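You operate a simulated robot arm through the tools that you are given. There is no shell and no other tool. Be economical: measure what you need, move in short steps, check, and stop when the job is done.

You are at the controls of a simulated robot arm. One attempt, no reset.

JOB
Tip out the blue mug, stand it back and mop up its spill.
Fine: tip it into the basin; wipe with the blue dishcloth and lay it back where it was; leave the other mug. Set down upright: what you pick out.

It is judged by the outcome, as a careful person would: the job done as asked, and still so three seconds after it is handed in. It fails if anything else is knocked over, pushed out of place, dropped, spilled or broken.

ROBOT AND FRAMES
A 7-joint arm with a two-finger parallel gripper, fixed in place. Base frame: the origin is at the foot of the arm, x ahead of it, y to its left, z up; the work surface is at about z = 0. Units: m, degrees, N and s.
With the tool pointing down near the work surface it reaches from about 0.24 to 0.62 m from the base axis. Its first joint turns from -66.0 to 66.0 degrees. Payload 2.6 kg.
Tool frame: the origin (TCP) lies between the finger pads and is the grasp point; the fingertips stand 0.03 m ahead of it; z points along the fingers, y is the line along which they close. The gripper opens to 0.094 m. The fingers are 0.028 m wide and 0.01 m thick; the gripper's body (0.05 by 0.096 m) begins 0.055 m behind the TCP.
Orientation is that of the tool frame in the base frame, as [roll, pitch, yaw] about the fixed x, y, z axes, in that order (R = Rz(yaw) Ry(pitch) Rx(roll)). With the fingers straight down and closing along the base's y, the tool's x points along the base's -x, its y along +y and its z along -z.

CONTROLS
- The arm moves only by the tool send_rows. Its argument "series" is a list of rows, each a list of 7 numbers: the shift along the tool's x, y, z in m, then the turn, a rotation vector about the tool's x, y, z in degrees, then the closure, from 0 (fully open) to 1 (shut). In form: [[tx, ty, tz, ax, ay, az, fingers], ...]. A call has 1 to 12 rows; each row shifts and turns the commanded pose from where the row before left it, along the tool's axes as they then stand. Rows are played at 5 a second. More than 0.05 m and 8.6 degrees between two rows, or a gripper value outside its range, and nothing of the call is played. Where a pose cannot be reached the arm comes as near as it can. A force on the tool above 40 N (or 10 N above the force at the start of the call, whichever is more), or a blocked arm, ends the call early, and 0.2 s more pass. Each finger travels about 0.072 m/s and halts on what it meets, pressing with about 35 N; the grip force reading is that of the motor and also rises with nothing between the fingers. The clock runs only during rows and for 0.2 s after the last one: add rows that do not move to give the fingers time. It gives the time, the measured TCP pose, the force on the tool (base axes), the opening and the grip force at its end, in the units of the frame above (readings bear some noise), with the torque about the TCP (base axes, N m) and any sound that the robot's microphone picked up, and new pictures: "show" is both (left out), scene, wrist or none.
- Cameras (640 x 400 px; columns grow to the right, rows downward): "scene" is fixed at [-0.0095, 0.4044, 0.5731]; the picture's right is [-1.00, -0.06, 0.00], its down [-0.03, 0.53, -0.85] and it looks along [0.05, -0.85, -0.53] (base axes); focal length 238 px, centre (320, 200). "wrist" rides on the gripper at [0.076, 0.014, -0.103] in the tool frame; the picture's right is [-0.18, 0.98, 0.00], its down [-0.75, -0.14, -0.64] and it looks along [-0.63, -0.12, 0.77] (tool axes); focal length 243 px, centre (320, 200). There is no depth. A picture from a camera that has moved, and an enlarged one, comes with that camera's place and axes in the base frame and with its lens. The place of the scene camera against the robot may be out by one fixed shift of up to 0.012 m in any direction.
- zoom(camera, box): a new picture of the part [left, top, right, bottom] of that camera's present view, enlarged. It takes no simulated time.
- finish_job(): hands the job in; it is judged then, once.

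Go step by step. Nothing tells you positions but the pictures and the camera data: compare them with the known pose of the tool, close in by small moves and look again before you grip or let go. The budget is 120 turns and 200 pictures, counting those below and the enlarged ones. Unless the task says otherwise, let go and move clear before handing in, and close with one line.

The tools are called after "Emit:" as name(argument=value, ...) on one line, values as JSON. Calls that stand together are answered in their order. send_rows: Moves the arm, as the interface text tells. Its arguments: {"type":"object","properties":{"series":{"type":"array","items":{"type":"array","items":{"type":"number"}}},"show":{"type":"string","enum":["both","scene","wrist","none"]}},"required":["series"]} The other tools are called the same way: zoom (camera, box) takes an enlarged picture of a part of a camera's view; finish_job () hands the job in.

At the start:

```text
time: 0.0
tool_pos: [0.3272, -0.1941, 0.3846]
ee_rot: [180.0, 0.0, 180.0]
force: [-0.6, 0.5, -0.8]
torque: [-0.05, 0.02, -0.02]
gripper_width: 0.0941
grasp_force: 0.0
```

scene: 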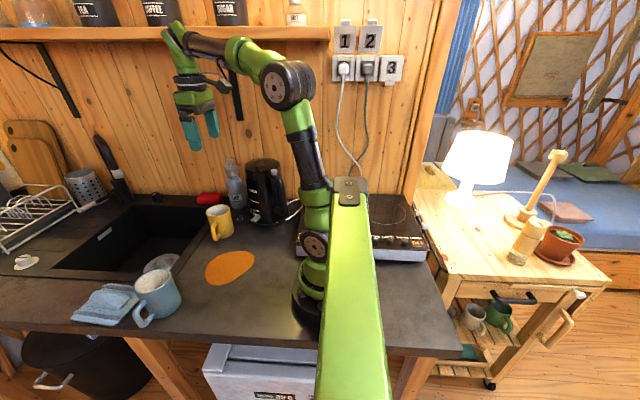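
wrist: 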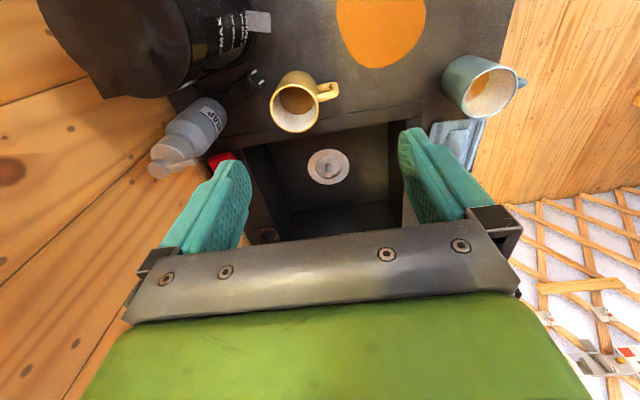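

The orange spill lies near (0.30, -0.10), the blue mug near (0.43, 0.06), and the blue cloth to its left near (0.58, 0.04). The yellow mug stands by the basin. I'll look closer first.

Emit:
zoom(camera="scene", box=[40, 230, 220, 342])

Emit:
zoom(camera="wrist", box=[400, 30, 560, 130])

Emit:
zoom(camera="scene", box=[0, 150, 300, 338])

```text
3.56 times, centred on (130, 286) of scene
camera zoom: at [-0.0095, 0.4044, 0.5731], right [-1.0, -0.06, 0.0], down [-0.03, 0.53, -0.85], along [0.05, -0.85, -0.53], focal length 846 px, centre (996, -106)
```

zoom: 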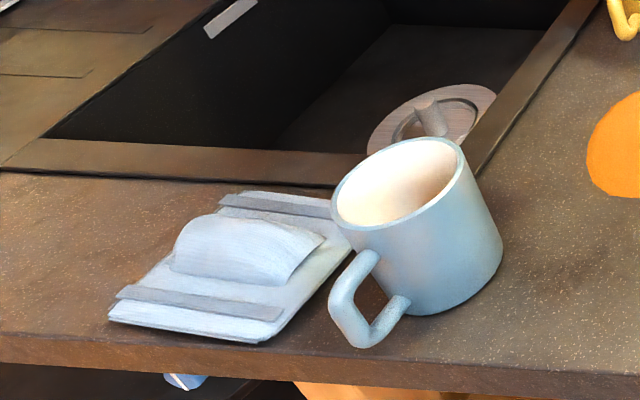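

```text
4.00 times, centred on (480, 80) of wrist
camera zoom: at [0.2533, -0.179, 0.4883], right [0.18, 0.98, 0.0], down [0.75, -0.14, 0.64], along [0.63, -0.12, -0.77], focal length 970 px, centre (-320, 680)
```

zoom: 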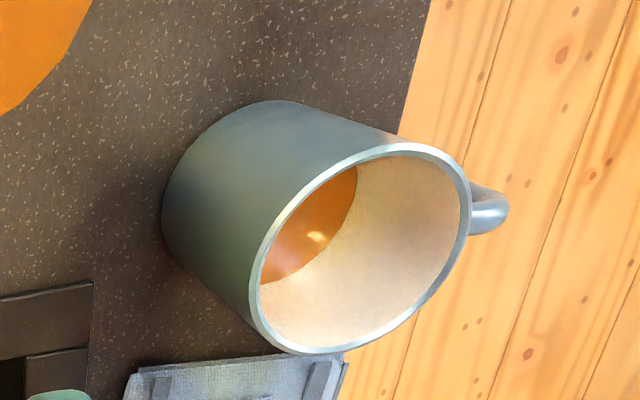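

```text
2.13 times, centred on (150, 244) of scene
camera zoom: at [-0.0095, 0.4044, 0.5731], right [-1.0, -0.06, 0.0], down [-0.03, 0.53, -0.85], along [0.05, -0.85, -0.53], focal length 506 px, centre (682, 106)
```

zoom: 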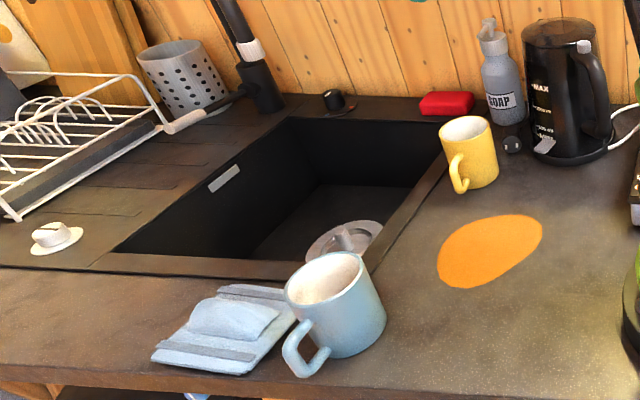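

The blue mug still holds orange liquid, and its handle points about +y. I plan a low, inclined side grasp heading away from the handle side, so I'm testing that orientation in free space first.

Emit:
send_rows(series=[[0, 0.035, 0, 0, 0, 0, 0], [0, 0.035, 0, 0, 0, 0, 0], [0, 0.035, 0, 0, 0, 0, 0], [0, 0, 0, 0, 0, -7, 0], [0, 0, 0, 0, 0, -7, 0], [0, 0, 0, 0, 0, -7, 0], [0, 0, 0, 0, 0, -7, 0], [0, 0, 0, 0, 0, -7, 0]], show="wrist")

Emit:
send_rows(series=[[0, 0, 0, 0, -7.5, 0, 0], [0, 0, 0, 0, -7.5, 0, 0], [0, 0, 0, 0, -7.5, 0, 0], [0, 0, 0, 0, -7.5, 0, 0], [0, 0, 0, 0, -7.5, 0, 0], [0, 0, 0, 0, -7.5, 0, 0], [0, 0, 0, 0, -7.5, 0, 0], [0, 0, 0, 0, -7.5, 0, 0], [0, 0, 0, 0, 0, 0, 0]])

```text
time: 1.8
tool_pos: [0.3295, -0.0889, 0.3863]
ee_rot: [-180.0, 0.1, -144.9]
force: [-0.4, 0.5, -0.4]
torque: [0.01, 0.02, -0.04]
gripper_width: 0.094
grasp_force: 0.0
camera wrist: at [0.2589, -0.1205, 0.4884], right [-0.41, 0.91, 0.0], down [0.7, 0.32, 0.64], along [0.58, 0.27, -0.77], focal length 243 px, centre (320, 200)
```

wrist: 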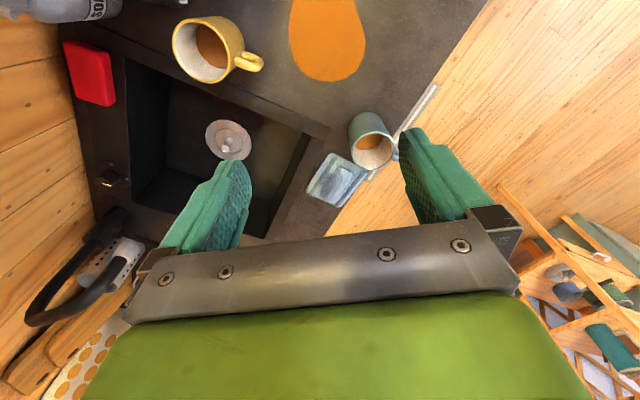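

```text
time: 3.8
tool_pos: [0.3286, -0.0889, 0.3864]
ee_rot: [-179.9, 60.0, -145.0]
force: [-0.1, -0.5, 0.6]
torque: [0.0, 0.03, 0.02]
gripper_width: 0.0936
grasp_force: 0.0
camera wrist: at [0.2174, -0.1494, 0.3708], right [-0.49, 0.86, 0.16], down [-0.07, -0.22, 0.97], along [0.87, 0.46, 0.17], focal length 243 px, centre (320, 200)
```

scene: 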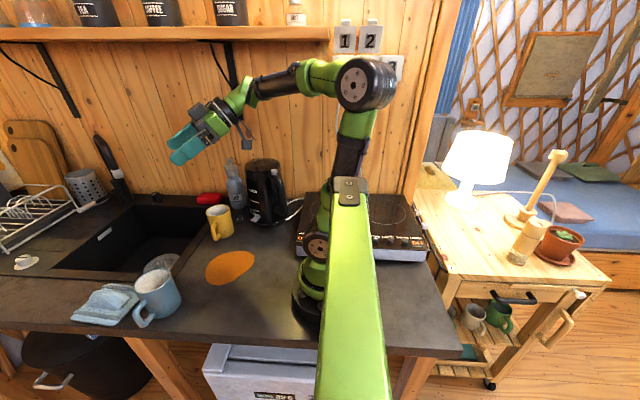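
wrist: 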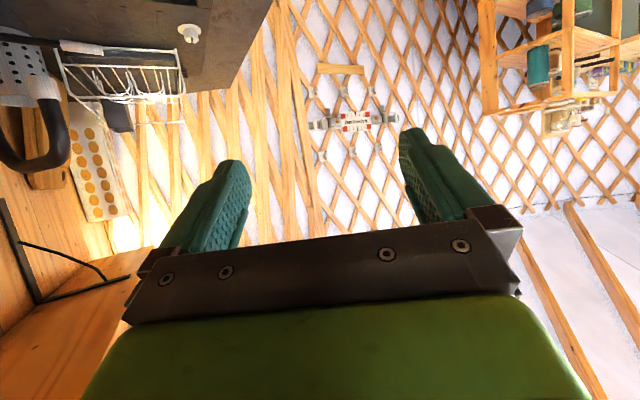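

The inclined pose is reachable, but the camera ends up underneath and looks upward. I'll test rolling about the tool axis, both to bring the camera on top and to check the pouring range.

Emit:
send_rows(series=[[0, 0, 0, 0, 0, 8, 0], [0, 0, 0, 0, 0, 8, 0], [0, 0, 0, 0, 0, 8, 0], [0, 0, 0, 0, 0, 8, 0], [0, 0, 0, 0, 0, 8, 0], [0, 0, 0, 0, 0, 8, 0], [0, 0, 0, 0, 0, 8, 0], [0, 0, 0, 0, 0, 8, 0], [0, 0, 0, 0, 0, 8, 0], [0, 0, 0, 0, 0, 8, 0], [0, 0, 0, 0, 0, 8, 0], [0, 0, 0, 0, 0, 8, 0]], show="none")

Emit:
send_rows(series=[[0, 0, 0, 0, 0, 8.4, 0], [0, 0, 0, 0, 0, 8.4, 0], [0, 0, 0, 0, 0, 8.4, 0], [0, 0, 0, 0, 0, 8.4, 0], [0, 0, 0, 0, 0, 8.4, 0], [0, 0, 0, 0, 0, 8.4, 0], [0, 0, 0, 0, 0, 8.4, 0], [0, 0, 0, 0, 0, 8.4, 0], [0, 0, 0, 0, 0, 8.4, 0], [0, 0, 0, 0, 0, 8.4, 0], [0, 0, 0, 0, 0, 0, 0]])

```text
time: 6.4
tool_pos: [0.3297, -0.0896, 0.3866]
ee_rot: [120.1, -5.4, 121.9]
force: [0.5, -0.1, 1.0]
torque: [0.0, 0.0, -0.01]
gripper_width: 0.0939
grasp_force: 0.1
```

```text
time: 8.8
tool_pos: [0.3299, -0.0883, 0.3859]
ee_rot: [-179.8, -60.0, 34.6]
force: [-0.2, 0.5, -0.5]
torque: [-0.01, -0.01, 0.0]
gripper_width: 0.0935
grasp_force: 0.0
camera wrist: at [0.2964, -0.1292, 0.5028], right [0.49, -0.86, -0.16], down [-0.85, -0.42, -0.33], along [0.22, 0.3, -0.93], focal length 243 px, centre (320, 200)
```

scene: 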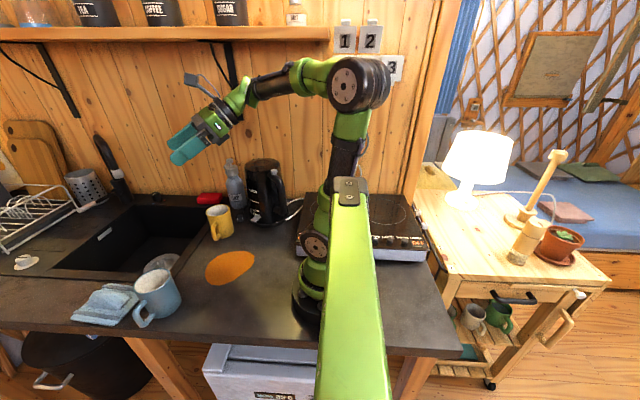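
wrist: 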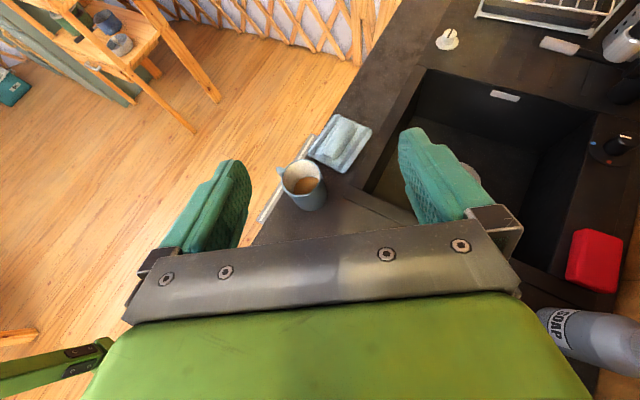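

The full 180° roll works. The camera is now on top, with the mug in view between the fingers. I'll zoom to measure the mug and the cloth.

Emit:
zoom(camera="wrist", box=[250, 100, 390, 220])

```text
3.33 times, centred on (320, 160) of wrist
camera zoom: at [0.2964, -0.1292, 0.5028], right [0.49, -0.86, -0.16], down [-0.85, -0.42, -0.33], along [0.22, 0.3, -0.93], focal length 809 px, centre (320, 333)
```

zoom: 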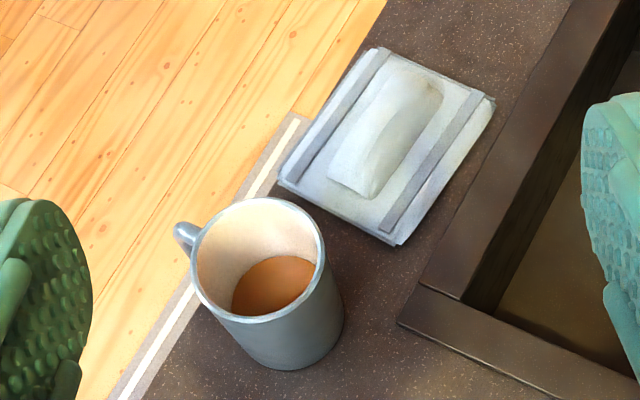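

The mug is about 0.076 wide with its centre at (0.408, 0.051) and the handle at about +y. I'll steer the heading to 62°, tilt to 70°, and descend partway.

Emit:
send_rows(series=[[0, 0, 0, 5.85, 0, -3.375, 0], [0, 0, 0, 5.85, 0, -3.375, 0], [0, 0, 0, 5.85, 0, -3.375, 0], [0, 0, 0, 5.85, 0, -3.375, 0], [0, 0, 0, 0, 5, 0, 0], [0, 0, 0, 0, 5, 0, 0], [-0.036, 0.0005, 0.0182, 0, 0, 0, 0], [-0.036, 0.0005, 0.0182, 0, 0, 0, 0], [-0.036, 0.0005, 0.0182, 0, 0, 0, 0], [-0.036, 0.0005, 0.0182, 0, 0, 0, 0], [0, 0, 0, 0, 0, 0, 0]])

```text
time: 11.2
tool_pos: [0.3401, -0.0707, 0.224]
ee_rot: [179.9, -70.0, 62.1]
force: [0.3, -0.3, 0.2]
torque: [-0.03, 0.01, 0.0]
gripper_width: 0.0943
grasp_force: 0.1
camera wrist: at [0.3202, -0.1393, 0.331], right [0.84, -0.52, -0.17], down [-0.53, -0.69, -0.49], along [0.13, 0.5, -0.86], focal length 243 px, centre (320, 200)
```

scene: 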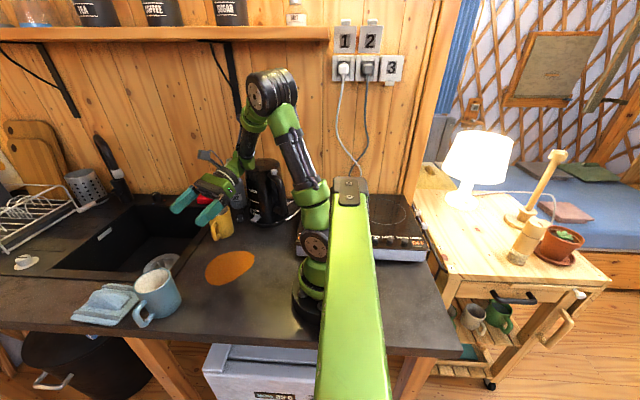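
wrist: 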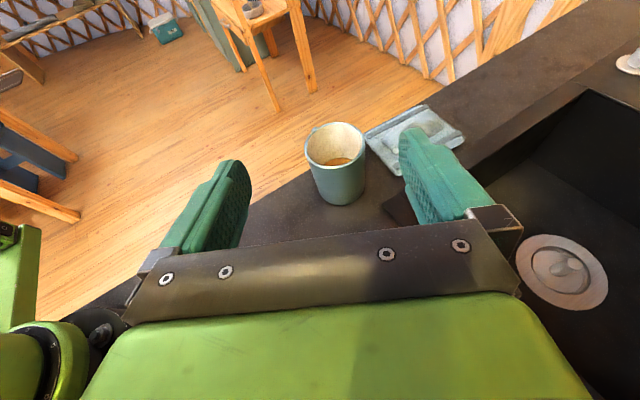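

Going straight down from here would bring the wrist near the kettle, so I'll come in diagonally forward and down instead, stopping just short of the mug.

Emit:
send_rows(series=[[-0.017, 0.00065, 0.0219, 0, 0, 0, 0], [-0.017, 0.00065, 0.0219, 0, 0, 0, 0], [-0.017, 0.00065, 0.0219, 0, 0, 0, 0], [-0.017, 0.00065, 0.0219, 0, 0, 0, 0], [0, 0, 0, 0, 0, 0, 0]])

```text
time: 12.4
tool_pos: [0.3704, -0.0211, 0.1319]
ee_rot: [179.8, -70.1, 62.1]
force: [0.2, -0.5, 0.2]
torque: [0.01, 0.0, 0.01]
gripper_width: 0.0941
grasp_force: 0.1
camera wrist: at [0.3502, -0.0897, 0.2378], right [0.84, -0.52, -0.17], down [-0.53, -0.69, -0.49], along [0.13, 0.5, -0.86], focal length 243 px, centre (320, 200)
```

scene: 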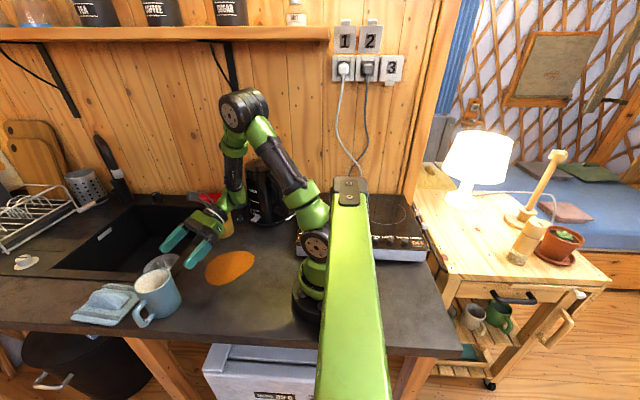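
wrist: 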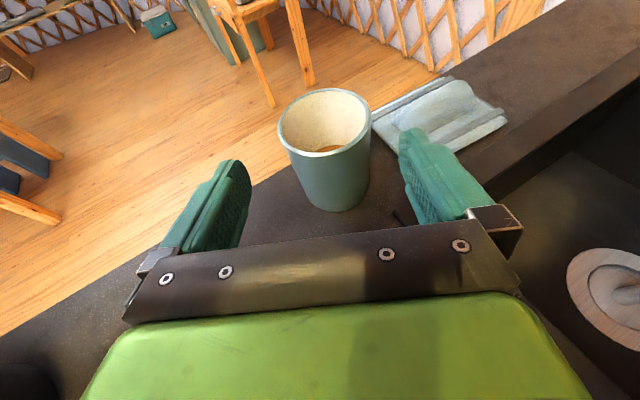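

The mug sits centred between the fingers. I'll continue the approach, with a check before the end.

Emit:
send_rows(series=[[-0.01, 0.0006, 0.0237, 0, 0, 0, 0], [-0.01, 0.0006, 0.0237, 0, 0, 0, 0], [-0.01, 0.0006, 0.0237, 0, 0, 0, 0], [0, 0, 0, 0, 0, 0, 0]])

```text
time: 13.4
tool_pos: [0.3967, 0.0267, 0.0775]
ee_rot: [179.9, -70.0, 62.1]
force: [0.3, -0.4, -0.4]
torque: [-0.03, 0.03, 0.04]
gripper_width: 0.094
grasp_force: 0.1
camera wrist: at [0.3783, -0.0415, 0.1851], right [0.84, -0.52, -0.17], down [-0.53, -0.69, -0.49], along [0.13, 0.5, -0.86], focal length 243 px, centre (320, 200)
```

scene: 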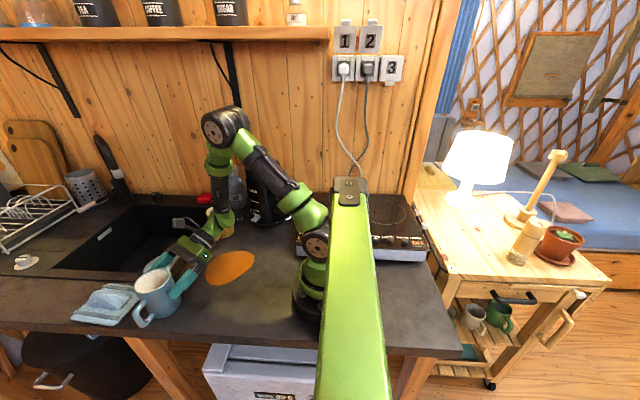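
wrist: 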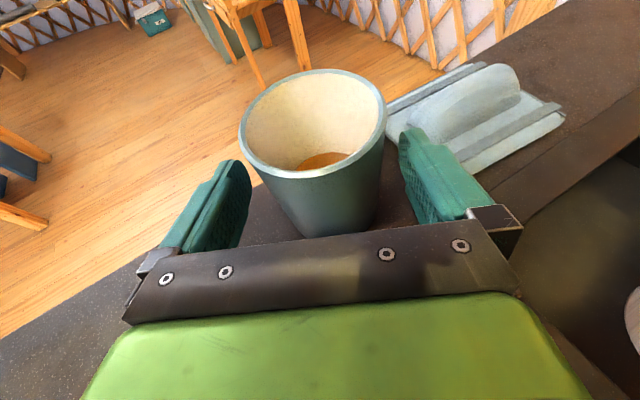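

Still clear. Final approach and close on the mug.

Emit:
send_rows(series=[[-0.0037, 0.0009, 0.0126, 0, 0, 0, 0], [-0.0037, 0.0009, 0.0126, 0, 0, 0, 0], [0, 0, 0, 0, 0, 0, 0]])

```text
time: 14.2
tool_pos: [0.4095, 0.0438, 0.0636]
ee_rot: [179.9, -70.0, 62.1]
force: [0.4, 0.7, -0.9]
torque: [0.02, 0.0, -0.03]
gripper_width: 0.0941
grasp_force: 0.1
camera wrist: at [0.3897, -0.0238, 0.1695], right [0.84, -0.52, -0.17], down [-0.53, -0.69, -0.49], along [0.13, 0.5, -0.86], focal length 243 px, centre (320, 200)
```

scene: 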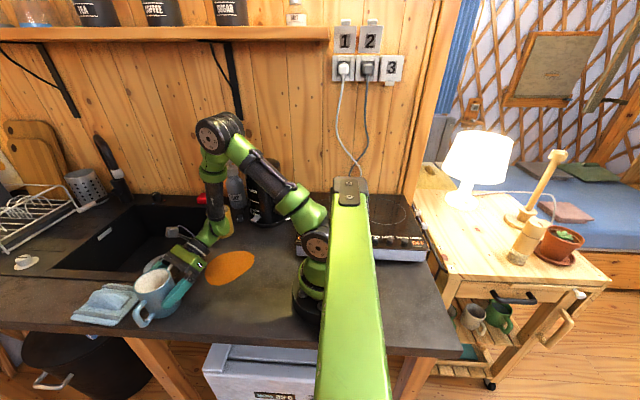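
wrist: 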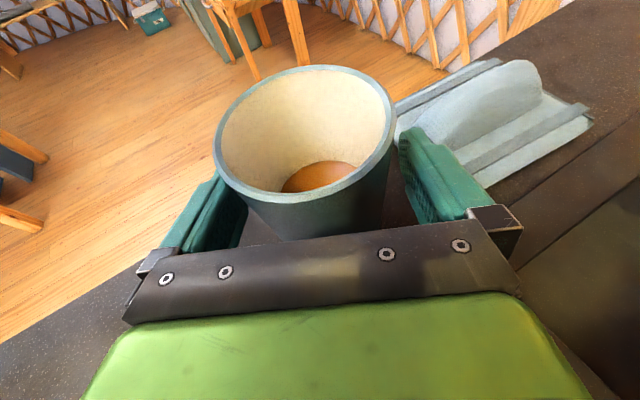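

Emit:
send_rows(series=[[0, 0, 0, 0, 0, 0, 0.08], [0, 0, 0, 0, 0, 0, 0.14], [0, 0, 0, 0, 0, 0, 0.2], [0, 0, 0, 0, 0, 0, 0.3], [0, 0, 0, 0, 0, 0, 0.5], [0, 0, 0, 0, 0, 0, 0.5]])

```text
time: 15.6
tool_pos: [0.4099, 0.0448, 0.0623]
ee_rot: [180.0, -70.1, 62.0]
force: [-0.1, -0.5, -0.3]
torque: [0.02, -0.01, -0.02]
gripper_width: 0.078
grasp_force: 35.0
camera wrist: at [0.3896, -0.0241, 0.1696], right [0.84, -0.52, -0.17], down [-0.53, -0.69, -0.49], along [0.13, 0.5, -0.86], focal length 243 px, centre (320, 200)
```

scene: 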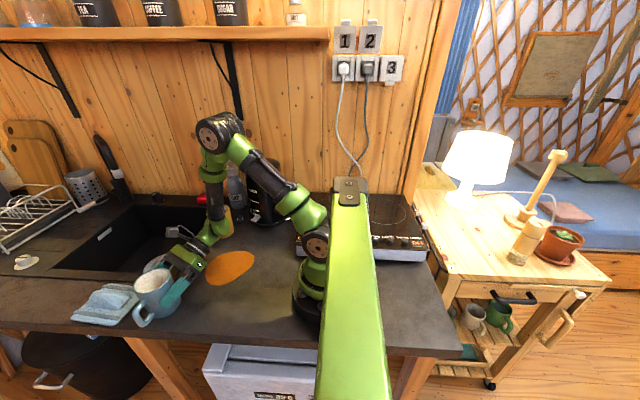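
wrist: 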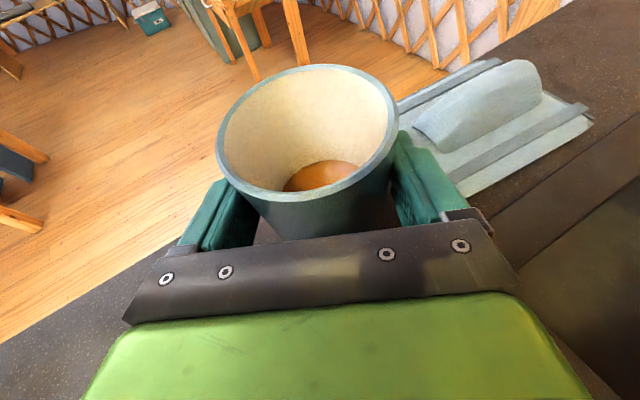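

Gripped at 0.078 wide. Lifting straight up, keeping it level.

Emit:
send_rows(series=[[0.0188, 0, -0.00684, 0, 0, 0, 0.5], [0.0282, 0, -0.01026, 0, 0, 0, 0.5], [0.0282, 0, -0.01026, 0, 0, 0, 0.5], [0.0282, 0, -0.01026, 0, 0, 0, 0.5], [0.0282, 0, -0.01026, 0, 0, 0, 0.5], [0.0282, 0, -0.01026, 0, 0, 0, 0.5], [0.0188, 0, -0.00684, 0, 0, 0, 0.5], [0, 0, 0, 0, 0, 0, 0.5]])

```text
time: 17.4
tool_pos: [0.4092, 0.0441, 0.2535]
ee_rot: [-180.0, -70.0, 61.9]
force: [0.1, -0.3, -2.3]
torque: [-0.06, 0.0, 0.0]
gripper_width: 0.0781
grasp_force: 35.1
camera wrist: at [0.3893, -0.0236, 0.36], right [0.84, -0.52, -0.17], down [-0.53, -0.69, -0.49], along [0.13, 0.5, -0.86], focal length 243 px, centre (320, 200)
```

scene: 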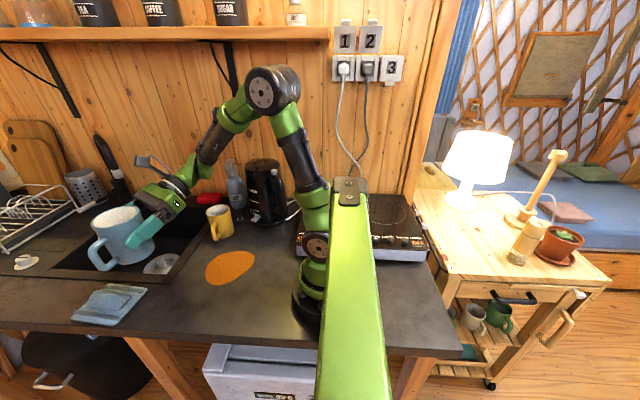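
wrist: 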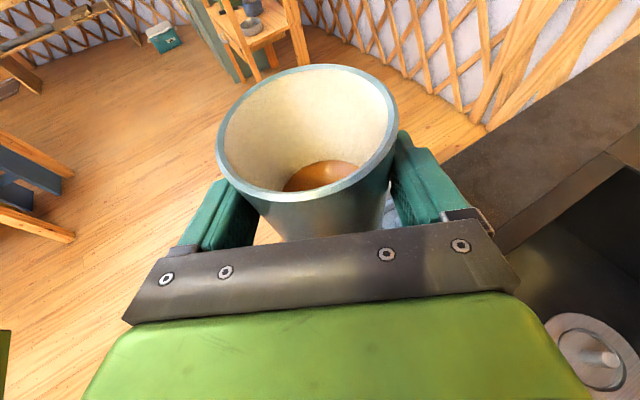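

The mug is held level with its liquid. Next I carry it over the basin at about (0.57, -0.21) with the heading near 50°.

Emit:
send_rows(series=[[0, 0, 0, -2.82, 0, 1.03, 0.5], [0, 0, 0, -2.82, 0, 1.03, 0.5], [0, 0, 0, -2.82, 0, 1.03, 0.5], [0, 0, 0, -2.82, 0, 1.03, 0.5], [-0.0022, 0.0143, -0.004, 0, 0, 0, 0.5], [-0.00438, 0.02866, -0.00811, 0, 0, 0, 0.5], [-0.00438, 0.02866, -0.00811, 0, 0, 0, 0.5], [-0.00438, 0.02866, -0.00811, 0, 0, 0, 0.5], [-0.00438, 0.02866, -0.00811, 0, 0, 0, 0.5], [-0.0022, 0.0143, -0.004, 0, 0, 0, 0.5], [0, 0, 0, 0, 0, 0, 0.5]])

```text
time: 19.8
tool_pos: [0.49, -0.0833, 0.2469]
ee_rot: [-180.0, -69.9, 50.0]
force: [-0.5, -0.6, -2.5]
torque: [-0.06, 0.02, -0.02]
gripper_width: 0.078
grasp_force: 35.2
camera wrist: at [0.4569, -0.1456, 0.3535], right [0.71, -0.68, -0.17], down [-0.66, -0.57, -0.49], along [0.23, 0.46, -0.86], focal length 243 px, centre (320, 200)
```

scene: 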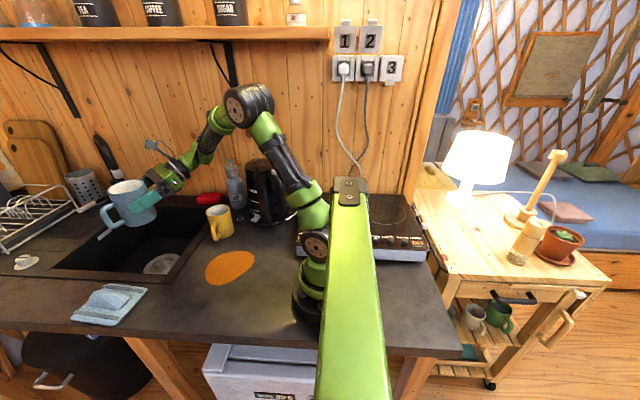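
wrist: 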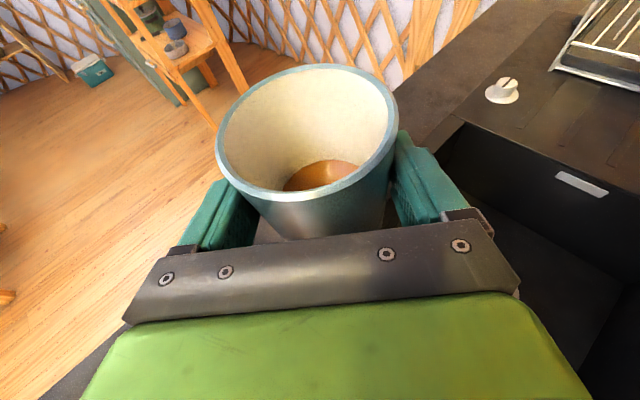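

Halfway there. Continuing to the middle of the basin.

Emit:
send_rows(series=[[-0.0022, 0.0143, -0.004, 0, 0, 0, 0.5], [-0.00438, 0.02866, -0.00811, 0, 0, 0, 0.5], [-0.00438, 0.02866, -0.00811, 0, 0, 0, 0.5], [-0.00438, 0.02866, -0.00811, 0, 0, 0, 0.5], [-0.00438, 0.02866, -0.00811, 0, 0, 0, 0.5], [-0.0022, 0.0143, -0.004, 0, 0, 0, 0.5], [0, 0, 0, 0, 0, 0, 0.5]])

```text
time: 21.4
tool_pos: [0.5705, -0.2091, 0.241]
ee_rot: [-179.8, -70.0, 49.8]
force: [-0.2, -0.6, -3.1]
torque: [-0.06, 0.0, -0.01]
gripper_width: 0.0781
grasp_force: 34.8
camera wrist: at [0.5373, -0.2717, 0.346], right [0.71, -0.68, -0.17], down [-0.66, -0.57, -0.49], along [0.23, 0.46, -0.86], focal length 243 px, centre (320, 200)
```

scene: 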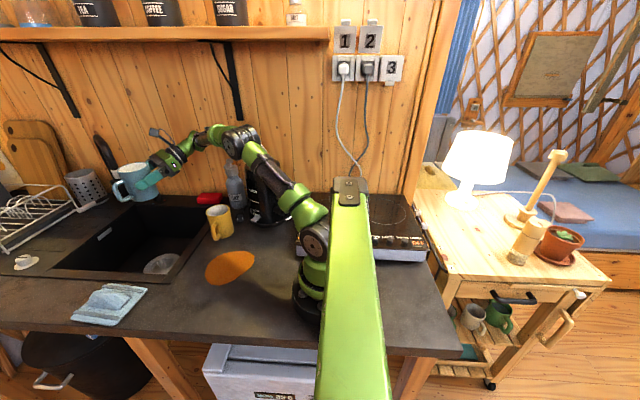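
wrist: 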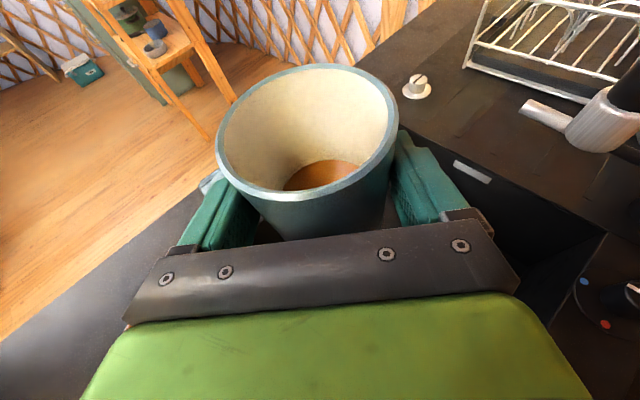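

The mug is over the basin. Lowering slightly, then starting to roll it to pour.

Emit:
send_rows(series=[[-0.0188, 0, 0.00684, 0, 0, 0, 0.5], [-0.0188, 0, 0.00684, 0, 0, 0, 0.5], [0, 0, 0, 0, 0, -6, 0.5], [0, 0, 0, 0, 0, -8, 0.5], [0, 0, 0, 0, 0, -8, 0.5], [0, 0, 0, 0, 0, -8, 0.5], [0, 0, 0, 0, 0, -8, 0.5], [0, 0, 0, 0, 0, -8, 0.5], [0, 0, 0, 0, 0, -8, 0.5], [0, 0, 0, 0, 0, -8, 0.5], [0, 0, 0, 0, 0, -8, 0.5], [0, 0, 0, 0, 0, -8, 0.5]])

```text
time: 24.0
tool_pos: [0.5699, -0.2099, 0.2]
ee_rot: [110.4, -11.1, 135.9]
force: [0.8, 0.2, -2.2]
torque: [-0.01, 0.05, 0.0]
gripper_width: 0.0782
grasp_force: 34.8
camera wrist: at [0.4611, -0.229, 0.2627], right [0.5, 0.0, 0.87], down [0.09, -0.99, -0.06], along [0.86, 0.11, -0.49], focal length 243 px, centre (320, 200)
```

scene: 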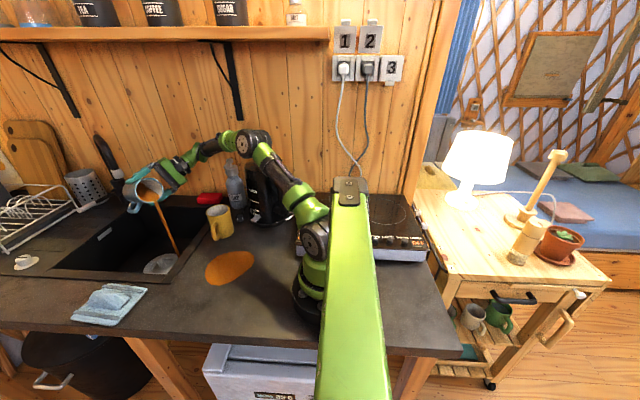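
wrist: 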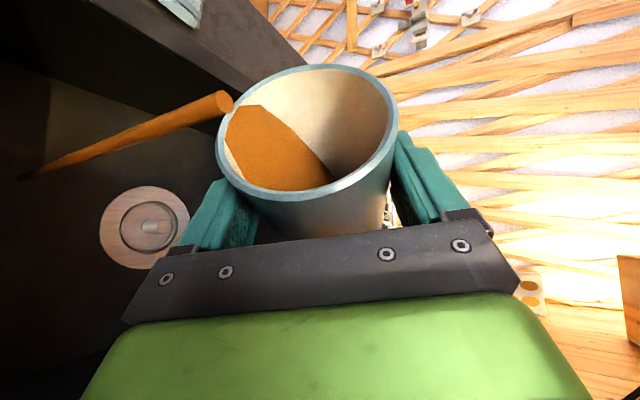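

It is pouring cleanly into the basin. I'll roll further and hold.

Emit:
send_rows(series=[[0, 0, 0, 0, 0, -4, 0.5], [0, 0, 0, 0, 0, -8, 0.5], [0, 0, 0, 0, 0, -8, 0.5], [0, 0, 0, 0, 0, -8, 0.5], [0, 0, 0, 0, 0, -8, 0.5], [0, 0, 0, 0, 0, -8, 0.5], [0, 0, 0, 0, 0, -8, 0.5], [0, 0, 0, 0, 0, -8, 0.5], [0, 0, 0, 0, 0, 0, 0.5], [0, 0, 0, 0, 0, 0, 0.5], [0, 0, 0, 0, 0, 0, 0.5], [0, 0, 0, 0, 0, 0, 0.5]])

```text
time: 26.6
tool_pos: [0.5702, -0.2093, 0.2002]
ee_rot: [118.6, 44.4, 160.8]
force: [0.0, 0.3, -2.7]
torque: [-0.03, 0.08, -0.01]
gripper_width: 0.0782
grasp_force: 34.6
camera wrist: at [0.4517, -0.2554, 0.191], right [-0.29, 0.6, 0.75], down [0.18, -0.73, 0.66], along [0.94, 0.33, 0.1], focal length 243 px, centre (320, 200)
```

scene: 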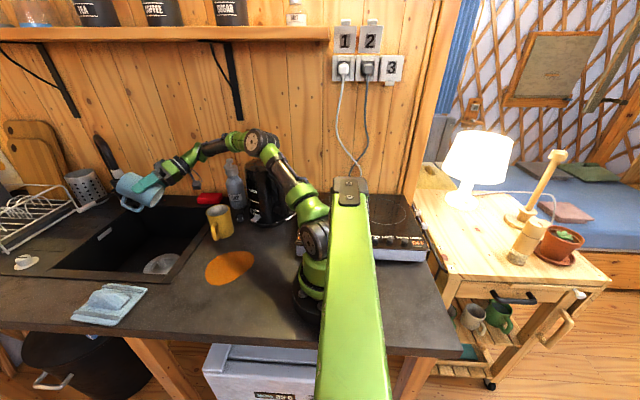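
wrist: 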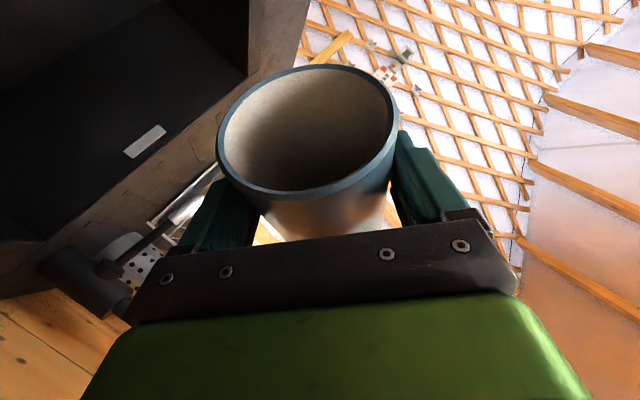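

The mug looks empty. I'll hold briefly for drips, then roll back upright.

Emit:
send_rows(series=[[0, 0, 0, 0, 0, -8, 0.5], [0, 0, 0, 0, 0, -4, 0.5], [0, 0, 0, 0, 0, 0, 0.5], [0, 0, 0, 0, 0, 0, 0.5], [0, 0, 0, 0, 0, 0, 0.5], [0, 0, 0, 0, 0, 0, 0.5], [0, 0, 0, 0, 0, 0, 0.5], [0, 0, 0, 0, 0, 6, 0.5], [0, 0, 0, 0, 0, 8, 0.5], [0, 0, 0, 0, 0, 8, 0.5], [0, 0, 0, 0, 0, 8, 0.5], [0, 0, 0, 0, 0, 8, 0.5]], show="wrist")

Emit:
send_rows(series=[[0, 0, 0, 0, 0, 8, 0.5], [0, 0, 0, 0, 0, 8, 0.5], [0, 0, 0, 0, 0, 8, 0.5], [0, 0, 0, 0, 0, 8, 0.5], [0, 0, 0, 0, 0, 8, 0.5], [0, 0, 0, 0, 0, 8, 0.5], [0, 0, 0, 0, 0, 8, 0.5], [0, 0, 0, 0, 0, 8, 0.5], [0, 0, 0, 0, 0, 8, 0.5], [0, 0, 0, 0, 0, 8, 0.5], [0, 0, 0, 0, 0, 8, 0.5], [0, 0, 0, 0, 0, 8, 0.5]], show="wrist")

```text
time: 29.2
tool_pos: [0.5707, -0.209, 0.2007]
ee_rot: [111.4, 20.3, 147.8]
force: [0.3, 0.6, -2.9]
torque: [0.0, 0.01, -0.03]
gripper_width: 0.078
grasp_force: 35.2
camera wrist: at [0.4477, -0.2376, 0.2207], right [0.07, 0.38, 0.92], down [0.22, -0.91, 0.36], along [0.97, 0.18, -0.14], focal length 243 px, centre (320, 200)
```

wrist: 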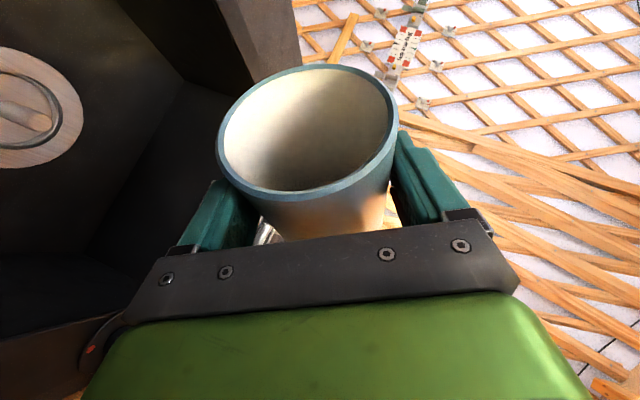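

```text
time: 31.8
tool_pos: [0.5703, -0.2085, 0.1992]
ee_rot: [143.1, -64.7, 89.6]
force: [0.0, 0.3, -2.2]
torque: [0.0, 0.01, 0.0]
gripper_width: 0.0783
grasp_force: 35.3
camera wrist: at [0.5207, -0.2579, 0.3075], right [0.78, -0.62, 0.09], down [-0.5, -0.71, -0.5], along [0.37, 0.35, -0.86], focal length 243 px, centre (320, 200)
```

wrist: 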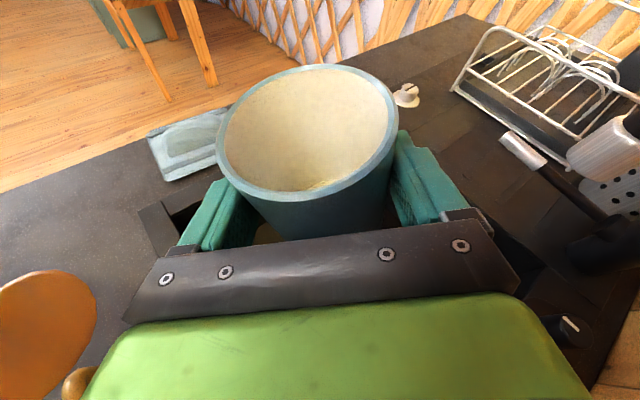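

Mug is empty. Finishing the roll back to upright, then raising and carrying it back along the same route.

Emit:
send_rows(series=[[0, 0, 0, 0, 0, 8, 0.5], [0, 0, 0, 0, 0, 8, 0.5], [0.0188, 0, -0.00684, 0, 0, 0, 0.5], [0.0188, 0, -0.00684, 0, 0, 0, 0.5], [0.00438, -0.02866, 0.00811, 0, 0, 0, 0.5], [0.00438, -0.02866, 0.00811, 0, 0, 0, 0.5], [0.00438, -0.02866, 0.00811, 0, 0, 0, 0.5], [0.00438, -0.02866, 0.00811, 0, 0, 0, 0.5], [0.00438, -0.02866, 0.00811, 0, 0, 0, 0.5], [0, 0, 0, 0, 0, 0, 0.5]], show="none")

Emit:
send_rows(series=[[0.00438, -0.02866, 0.00811, 0, 0, 0, 0.5], [0.00438, -0.02866, 0.00811, 0, 0, 0, 0.5], [0.00438, -0.02866, 0.00811, 0, 0, 0, 0.5], [0.00438, -0.02866, 0.00811, 0, 0, 0, 0.5], [0.00438, -0.02866, 0.00811, 0, 0, 0, 0.5], [0, 0, 0, 2.82, 0, -1.03, 0.5], [0, 0, 0, 2.82, 0, -1.03, 0.5], [0, 0, 0, 2.82, 0, -1.03, 0.5], [0, 0, 0, 2.82, 0, -1.03, 0.5], [0, 0, 0, 0, 0, 0, 0.5]])

```text
time: 34.0
tool_pos: [0.4898, -0.0826, 0.2472]
ee_rot: [179.9, -70.0, 50.0]
force: [1.0, 0.6, -2.4]
torque: [-0.05, 0.03, -0.01]
gripper_width: 0.078
grasp_force: 35.1
```

```text
time: 36.2
tool_pos: [0.4083, 0.0451, 0.253]
ee_rot: [-180.0, -69.9, 62.0]
force: [0.1, 0.2, -2.9]
torque: [-0.02, 0.04, -0.02]
gripper_width: 0.0779
grasp_force: 35.0
camera wrist: at [0.39, -0.0236, 0.3602], right [0.84, -0.52, -0.17], down [-0.53, -0.69, -0.49], along [0.13, 0.5, -0.86], focal length 243 px, centre (320, 200)
```

scene: 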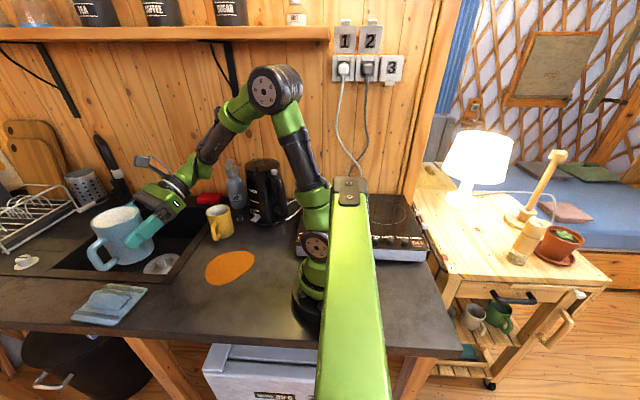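
wrist: 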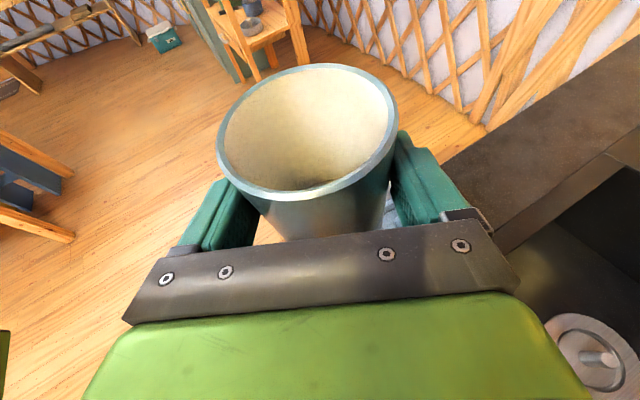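

It is back above its starting spot. Lowering it to the same height.

Emit:
send_rows(series=[[-0.0188, 0, 0.00684, 0, 0, 0, 0.5], [-0.0282, 0, 0.01026, 0, 0, 0, 0.5], [-0.0282, 0, 0.01026, 0, 0, 0, 0.5], [-0.0282, 0, 0.01026, 0, 0, 0, 0.5], [-0.0282, 0, 0.01026, 0, 0, 0, 0.5], [-0.0188, 0, 0.00684, 0, 0, 0, 0.5], [-0.0141, 0, 0.00513, 0, 0, 0, 0.5], [-0.0094, 0, 0.00342, 0, 0, 0, 0.5], [-0.0038, 0, 0.0014, 0, 0, 0, 0.5], [0, 0, 0, 0, 0, 0, 0.5]])

```text
time: 38.4
tool_pos: [0.4098, 0.0428, 0.0631]
ee_rot: [179.8, -70.1, 62.0]
force: [0.3, 0.1, -2.2]
torque: [-0.03, 0.01, 0.04]
gripper_width: 0.078
grasp_force: 35.3
camera wrist: at [0.3897, -0.0236, 0.1709], right [0.84, -0.52, -0.17], down [-0.53, -0.69, -0.49], along [0.13, 0.5, -0.86], focal length 243 px, centre (320, 200)
```

scene: 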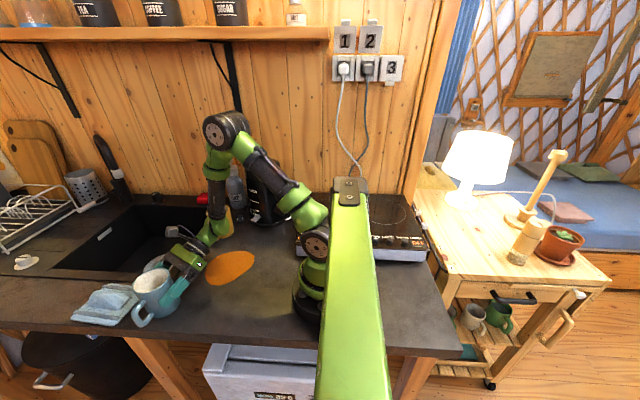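
wrist: 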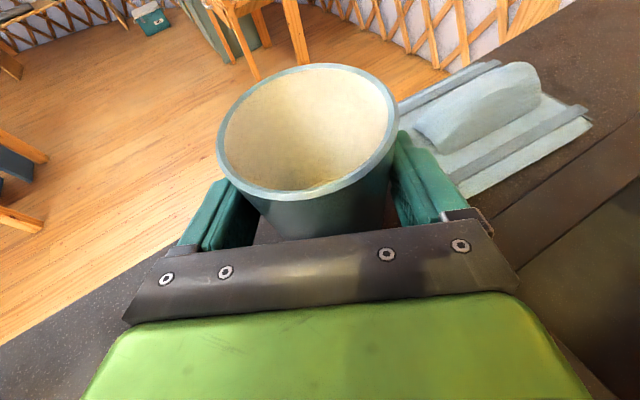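

It is still hanging (force -2.2 N). Lowering by millimetres to find contact.

Emit:
send_rows(series=[[-0.00094, 0, 0.00034, 0, 0, 0, 0.5], [0, 0, 0, 0, 0, 0, 0.5]], show="none")

Emit:
send_rows(series=[[-0.00094, 0, 0.00034, 0, 0, 0, 0.5], [0, 0, 0, 0, 0, 0, 0.5]], show="none")

```text
time: 39.0
tool_pos: [0.4089, 0.0457, 0.0632]
ee_rot: [-180.0, -70.0, 61.9]
force: [-0.1, -0.3, -2.2]
torque: [-0.06, 0.0, 0.0]
gripper_width: 0.078
grasp_force: 34.9
```

```text
time: 39.6
tool_pos: [0.4098, 0.0459, 0.0634]
ee_rot: [180.0, -69.9, 62.0]
force: [-1.1, -0.5, 2.2]
torque: [-0.03, 0.27, 0.06]
gripper_width: 0.0779
grasp_force: 35.4
```

Contact is made. Opening the gripper and backing off along the approach path.

Emit:
send_rows(series=[[0, 0, 0, 0, 0, 0, 0.12], [0, 0, 0, 0, 0, 0, 0], [0, 0, 0, 0, 0, 0, 0], [0, 0, 0, 0, 0, 0, 0]])

```text
time: 40.6
tool_pos: [0.4086, 0.0454, 0.0625]
ee_rot: [180.0, -70.0, 62.0]
force: [-0.5, 0.0, 0.0]
torque: [0.0, -0.01, 0.0]
gripper_width: 0.094
grasp_force: 0.1
camera wrist: at [0.3898, -0.0235, 0.1693], right [0.84, -0.52, -0.17], down [-0.53, -0.69, -0.49], along [0.13, 0.5, -0.86], focal length 243 px, centre (320, 200)
```

scene: 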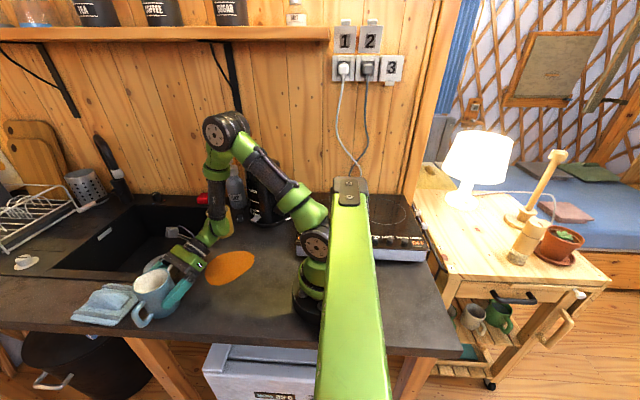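
wrist: 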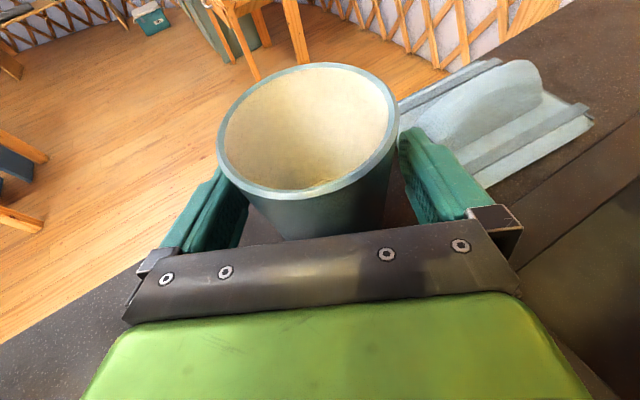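

Emit:
send_rows(series=[[0.0037, -0.0005, -0.0126, 0, 0, 0, 0], [0.0037, -0.0005, -0.0126, 0, 0, 0, 0], [0.01, -0.0006, -0.0237, 0, 0, 0, 0], [0.01, -0.0006, -0.0237, 0, 0, 0, 0], [0.01, -0.0006, -0.0237, 0, 0, 0, 0], [0.017, -0.0007, -0.0219, 0, 0, 0, 0], [0.017, -0.0007, -0.0219, 0, 0, 0, 0], [0.017, -0.0007, -0.0219, 0, 0, 0, 0], [0.017, -0.0007, -0.0219, 0, 0, 0, 0], [0.0376, 0, -0.0137, 0, 0, 0, 0], [0.0376, 0, -0.0137, 0, 0, 0, 0], [0, 0, 0, 0, 0, 0, 0]])

```text
time: 43.2
tool_pos: [0.3396, -0.0738, 0.3056]
ee_rot: [-179.9, -70.0, 61.9]
force: [0.3, 0.2, -0.4]
torque: [-0.02, 0.01, 0.01]
gripper_width: 0.0941
grasp_force: 0.0
camera wrist: at [0.32, -0.1417, 0.4117], right [0.84, -0.52, -0.17], down [-0.53, -0.69, -0.49], along [0.13, 0.5, -0.86], focal length 243 px, centre (320, 200)
```

scene: 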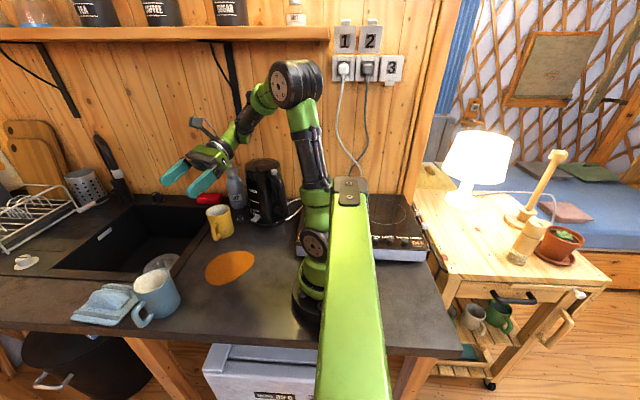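
wrist: 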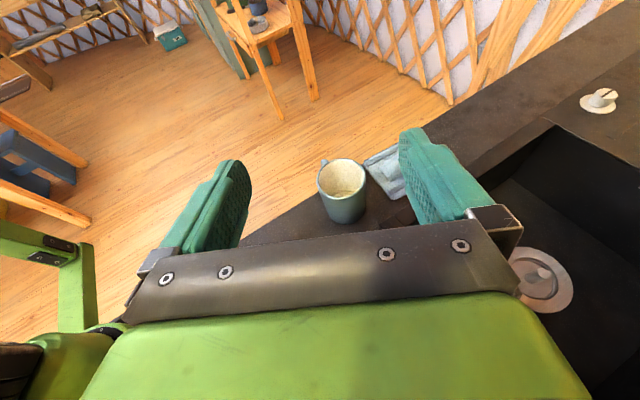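

The mug stands in its place and is empty. Next is the cloth, so I'm returning the tool to vertical with the fingers closing along y.

Emit:
send_rows(series=[[0, 0, 0, 0, -7.8, 0, 0], [0, 0, 0, 0, -7.8, 0, 0], [0, 0, 0, 0, -7.8, 0, 0], [0, 0, 0, 0, -7.8, 0, 0], [0, 0, 0, 0, -7.8, 0, 0], [0, 0, 0, 0, -7.8, 0, 0], [0, 0, 0, 0, -7.8, 0, 0], [0, 0, 0, 0, -7.8, 0, 0], [0, 0, 0, 0, -7.6, 0, 0], [0, 0, 0, 0, 0, 0, 0]], show="none")

Emit:
send_rows(series=[[0, 0, 0, 0, 0, -8.4, 0], [0, 0, 0, 0, 0, -8.4, 0], [0, 0, 0, 0, 0, -8.4, 0], [0, 0, 0, 0, 0, -8.4, 0], [0, 0, 0, 0, 0, -8.4, 0], [0, 0, 0, 0, 0, -8.4, 0], [0, 0, 0, 0, 0, -8.4, 0], [0, 0, 0, 0, 0, -8.4, 0], [0, 0, 0, 0, 0, -8.4, 0], [0, 0, 0, 0, 0, -8.4, 0], [0, 0, 0, 0, 0, -8.4, 0], [0, 0, 0, 0, 0, -8.4, 0]], show="none")

Emit:
send_rows(series=[[0, 0, 0, 0, 0, -8.4, 0], [0, 0, 0, 0, 0, -8.4, 0], [0, 0, 0, 0, 0, 0, 0]])

```text
time: 45.4
tool_pos: [0.3402, -0.0731, 0.3038]
ee_rot: [180.0, 0.2, 62.0]
force: [-0.1, 0.6, -0.2]
torque: [0.0, 0.01, -0.01]
gripper_width: 0.094
grasp_force: 0.1
```

```text
time: 48.0
tool_pos: [0.3395, -0.0732, 0.3051]
ee_rot: [180.0, 0.1, 163.0]
force: [-1.0, 0.1, 0.8]
torque: [-0.02, 0.01, 0.01]
gripper_width: 0.094
grasp_force: 0.0
```

```text
time: 48.8
tool_pos: [0.3402, -0.0726, 0.3038]
ee_rot: [180.0, 0.0, 179.6]
force: [0.6, -0.1, -0.1]
torque: [0.02, 0.0, -0.03]
gripper_width: 0.0939
grasp_force: 0.0
camera wrist: at [0.2648, -0.058, 0.407], right [0.19, 0.98, 0.0], down [0.75, -0.15, 0.64], along [0.63, -0.12, -0.77], focal length 243 px, centre (320, 200)
```

scene: 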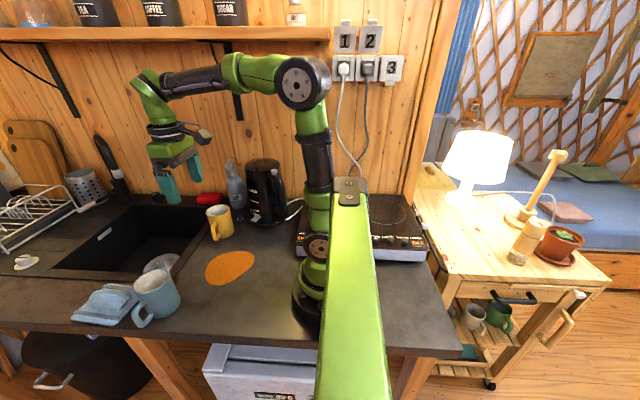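
wrist: 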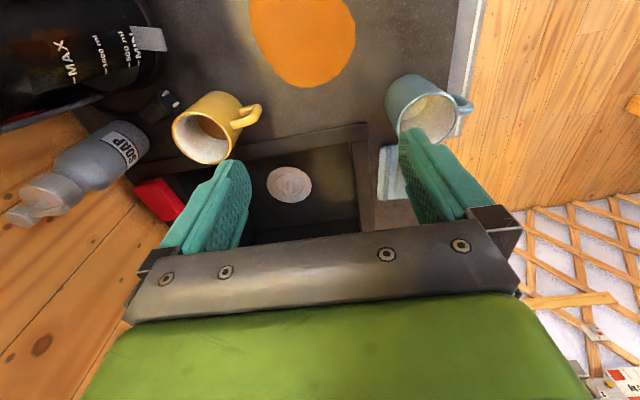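

Spill spans about x 0.235–0.37 and y -0.165 to -0.02. Moving over the cloth for a look.

Emit:
send_rows(series=[[-0.0314, 0.0183, 0.0121, 0, 0, 0, 0], [-0.0314, 0.0183, 0.0121, 0, 0, 0, 0], [-0.0314, 0.0183, 0.0121, 0, 0, 0, 0], [-0.0314, 0.0183, 0.0121, 0, 0, 0, 0], [-0.0314, 0.0183, 0.0121, 0, 0, 0, 0.15], [-0.0314, 0.0183, 0.0121, 0, 0, 0, 0.25], [-0.0314, 0.0183, 0.0121, 0, 0, 0, 0.3], [0, 0, 0, 0, 0, 0, 0.3]])

```text
time: 50.6
tool_pos: [0.5611, 0.0559, 0.2185]
ee_rot: [180.0, 0.0, 179.6]
force: [0.3, -0.6, 0.8]
torque: [-0.02, -0.02, 0.01]
gripper_width: 0.066
grasp_force: 0.1
camera wrist: at [0.4853, 0.0699, 0.3208], right [0.19, 0.98, 0.0], down [0.75, -0.15, 0.64], along [0.63, -0.12, -0.77], focal length 243 px, centre (320, 200)
```

scene: 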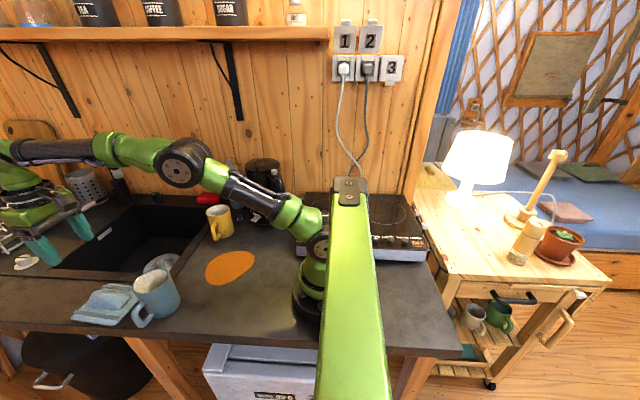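
wrist: 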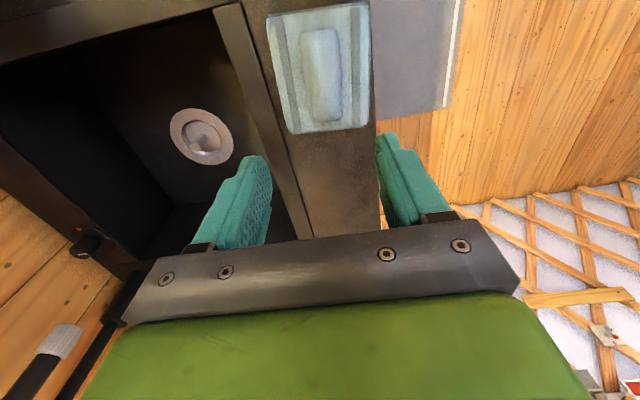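

Emit:
zoom(camera="wrist", box=[230, 0, 422, 140])

```text
2.86 times, centred on (326, 70) of wrist
camera zoom: at [0.4853, 0.0699, 0.3208], right [0.19, 0.98, 0.0], down [0.75, -0.15, 0.64], along [0.63, -0.12, -0.77], focal length 693 px, centre (303, 571)
```

zoom: 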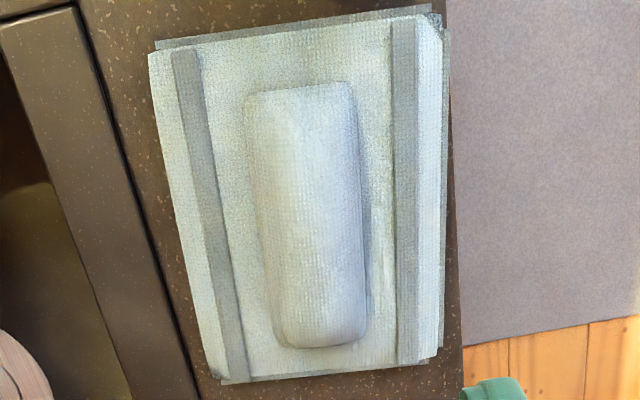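

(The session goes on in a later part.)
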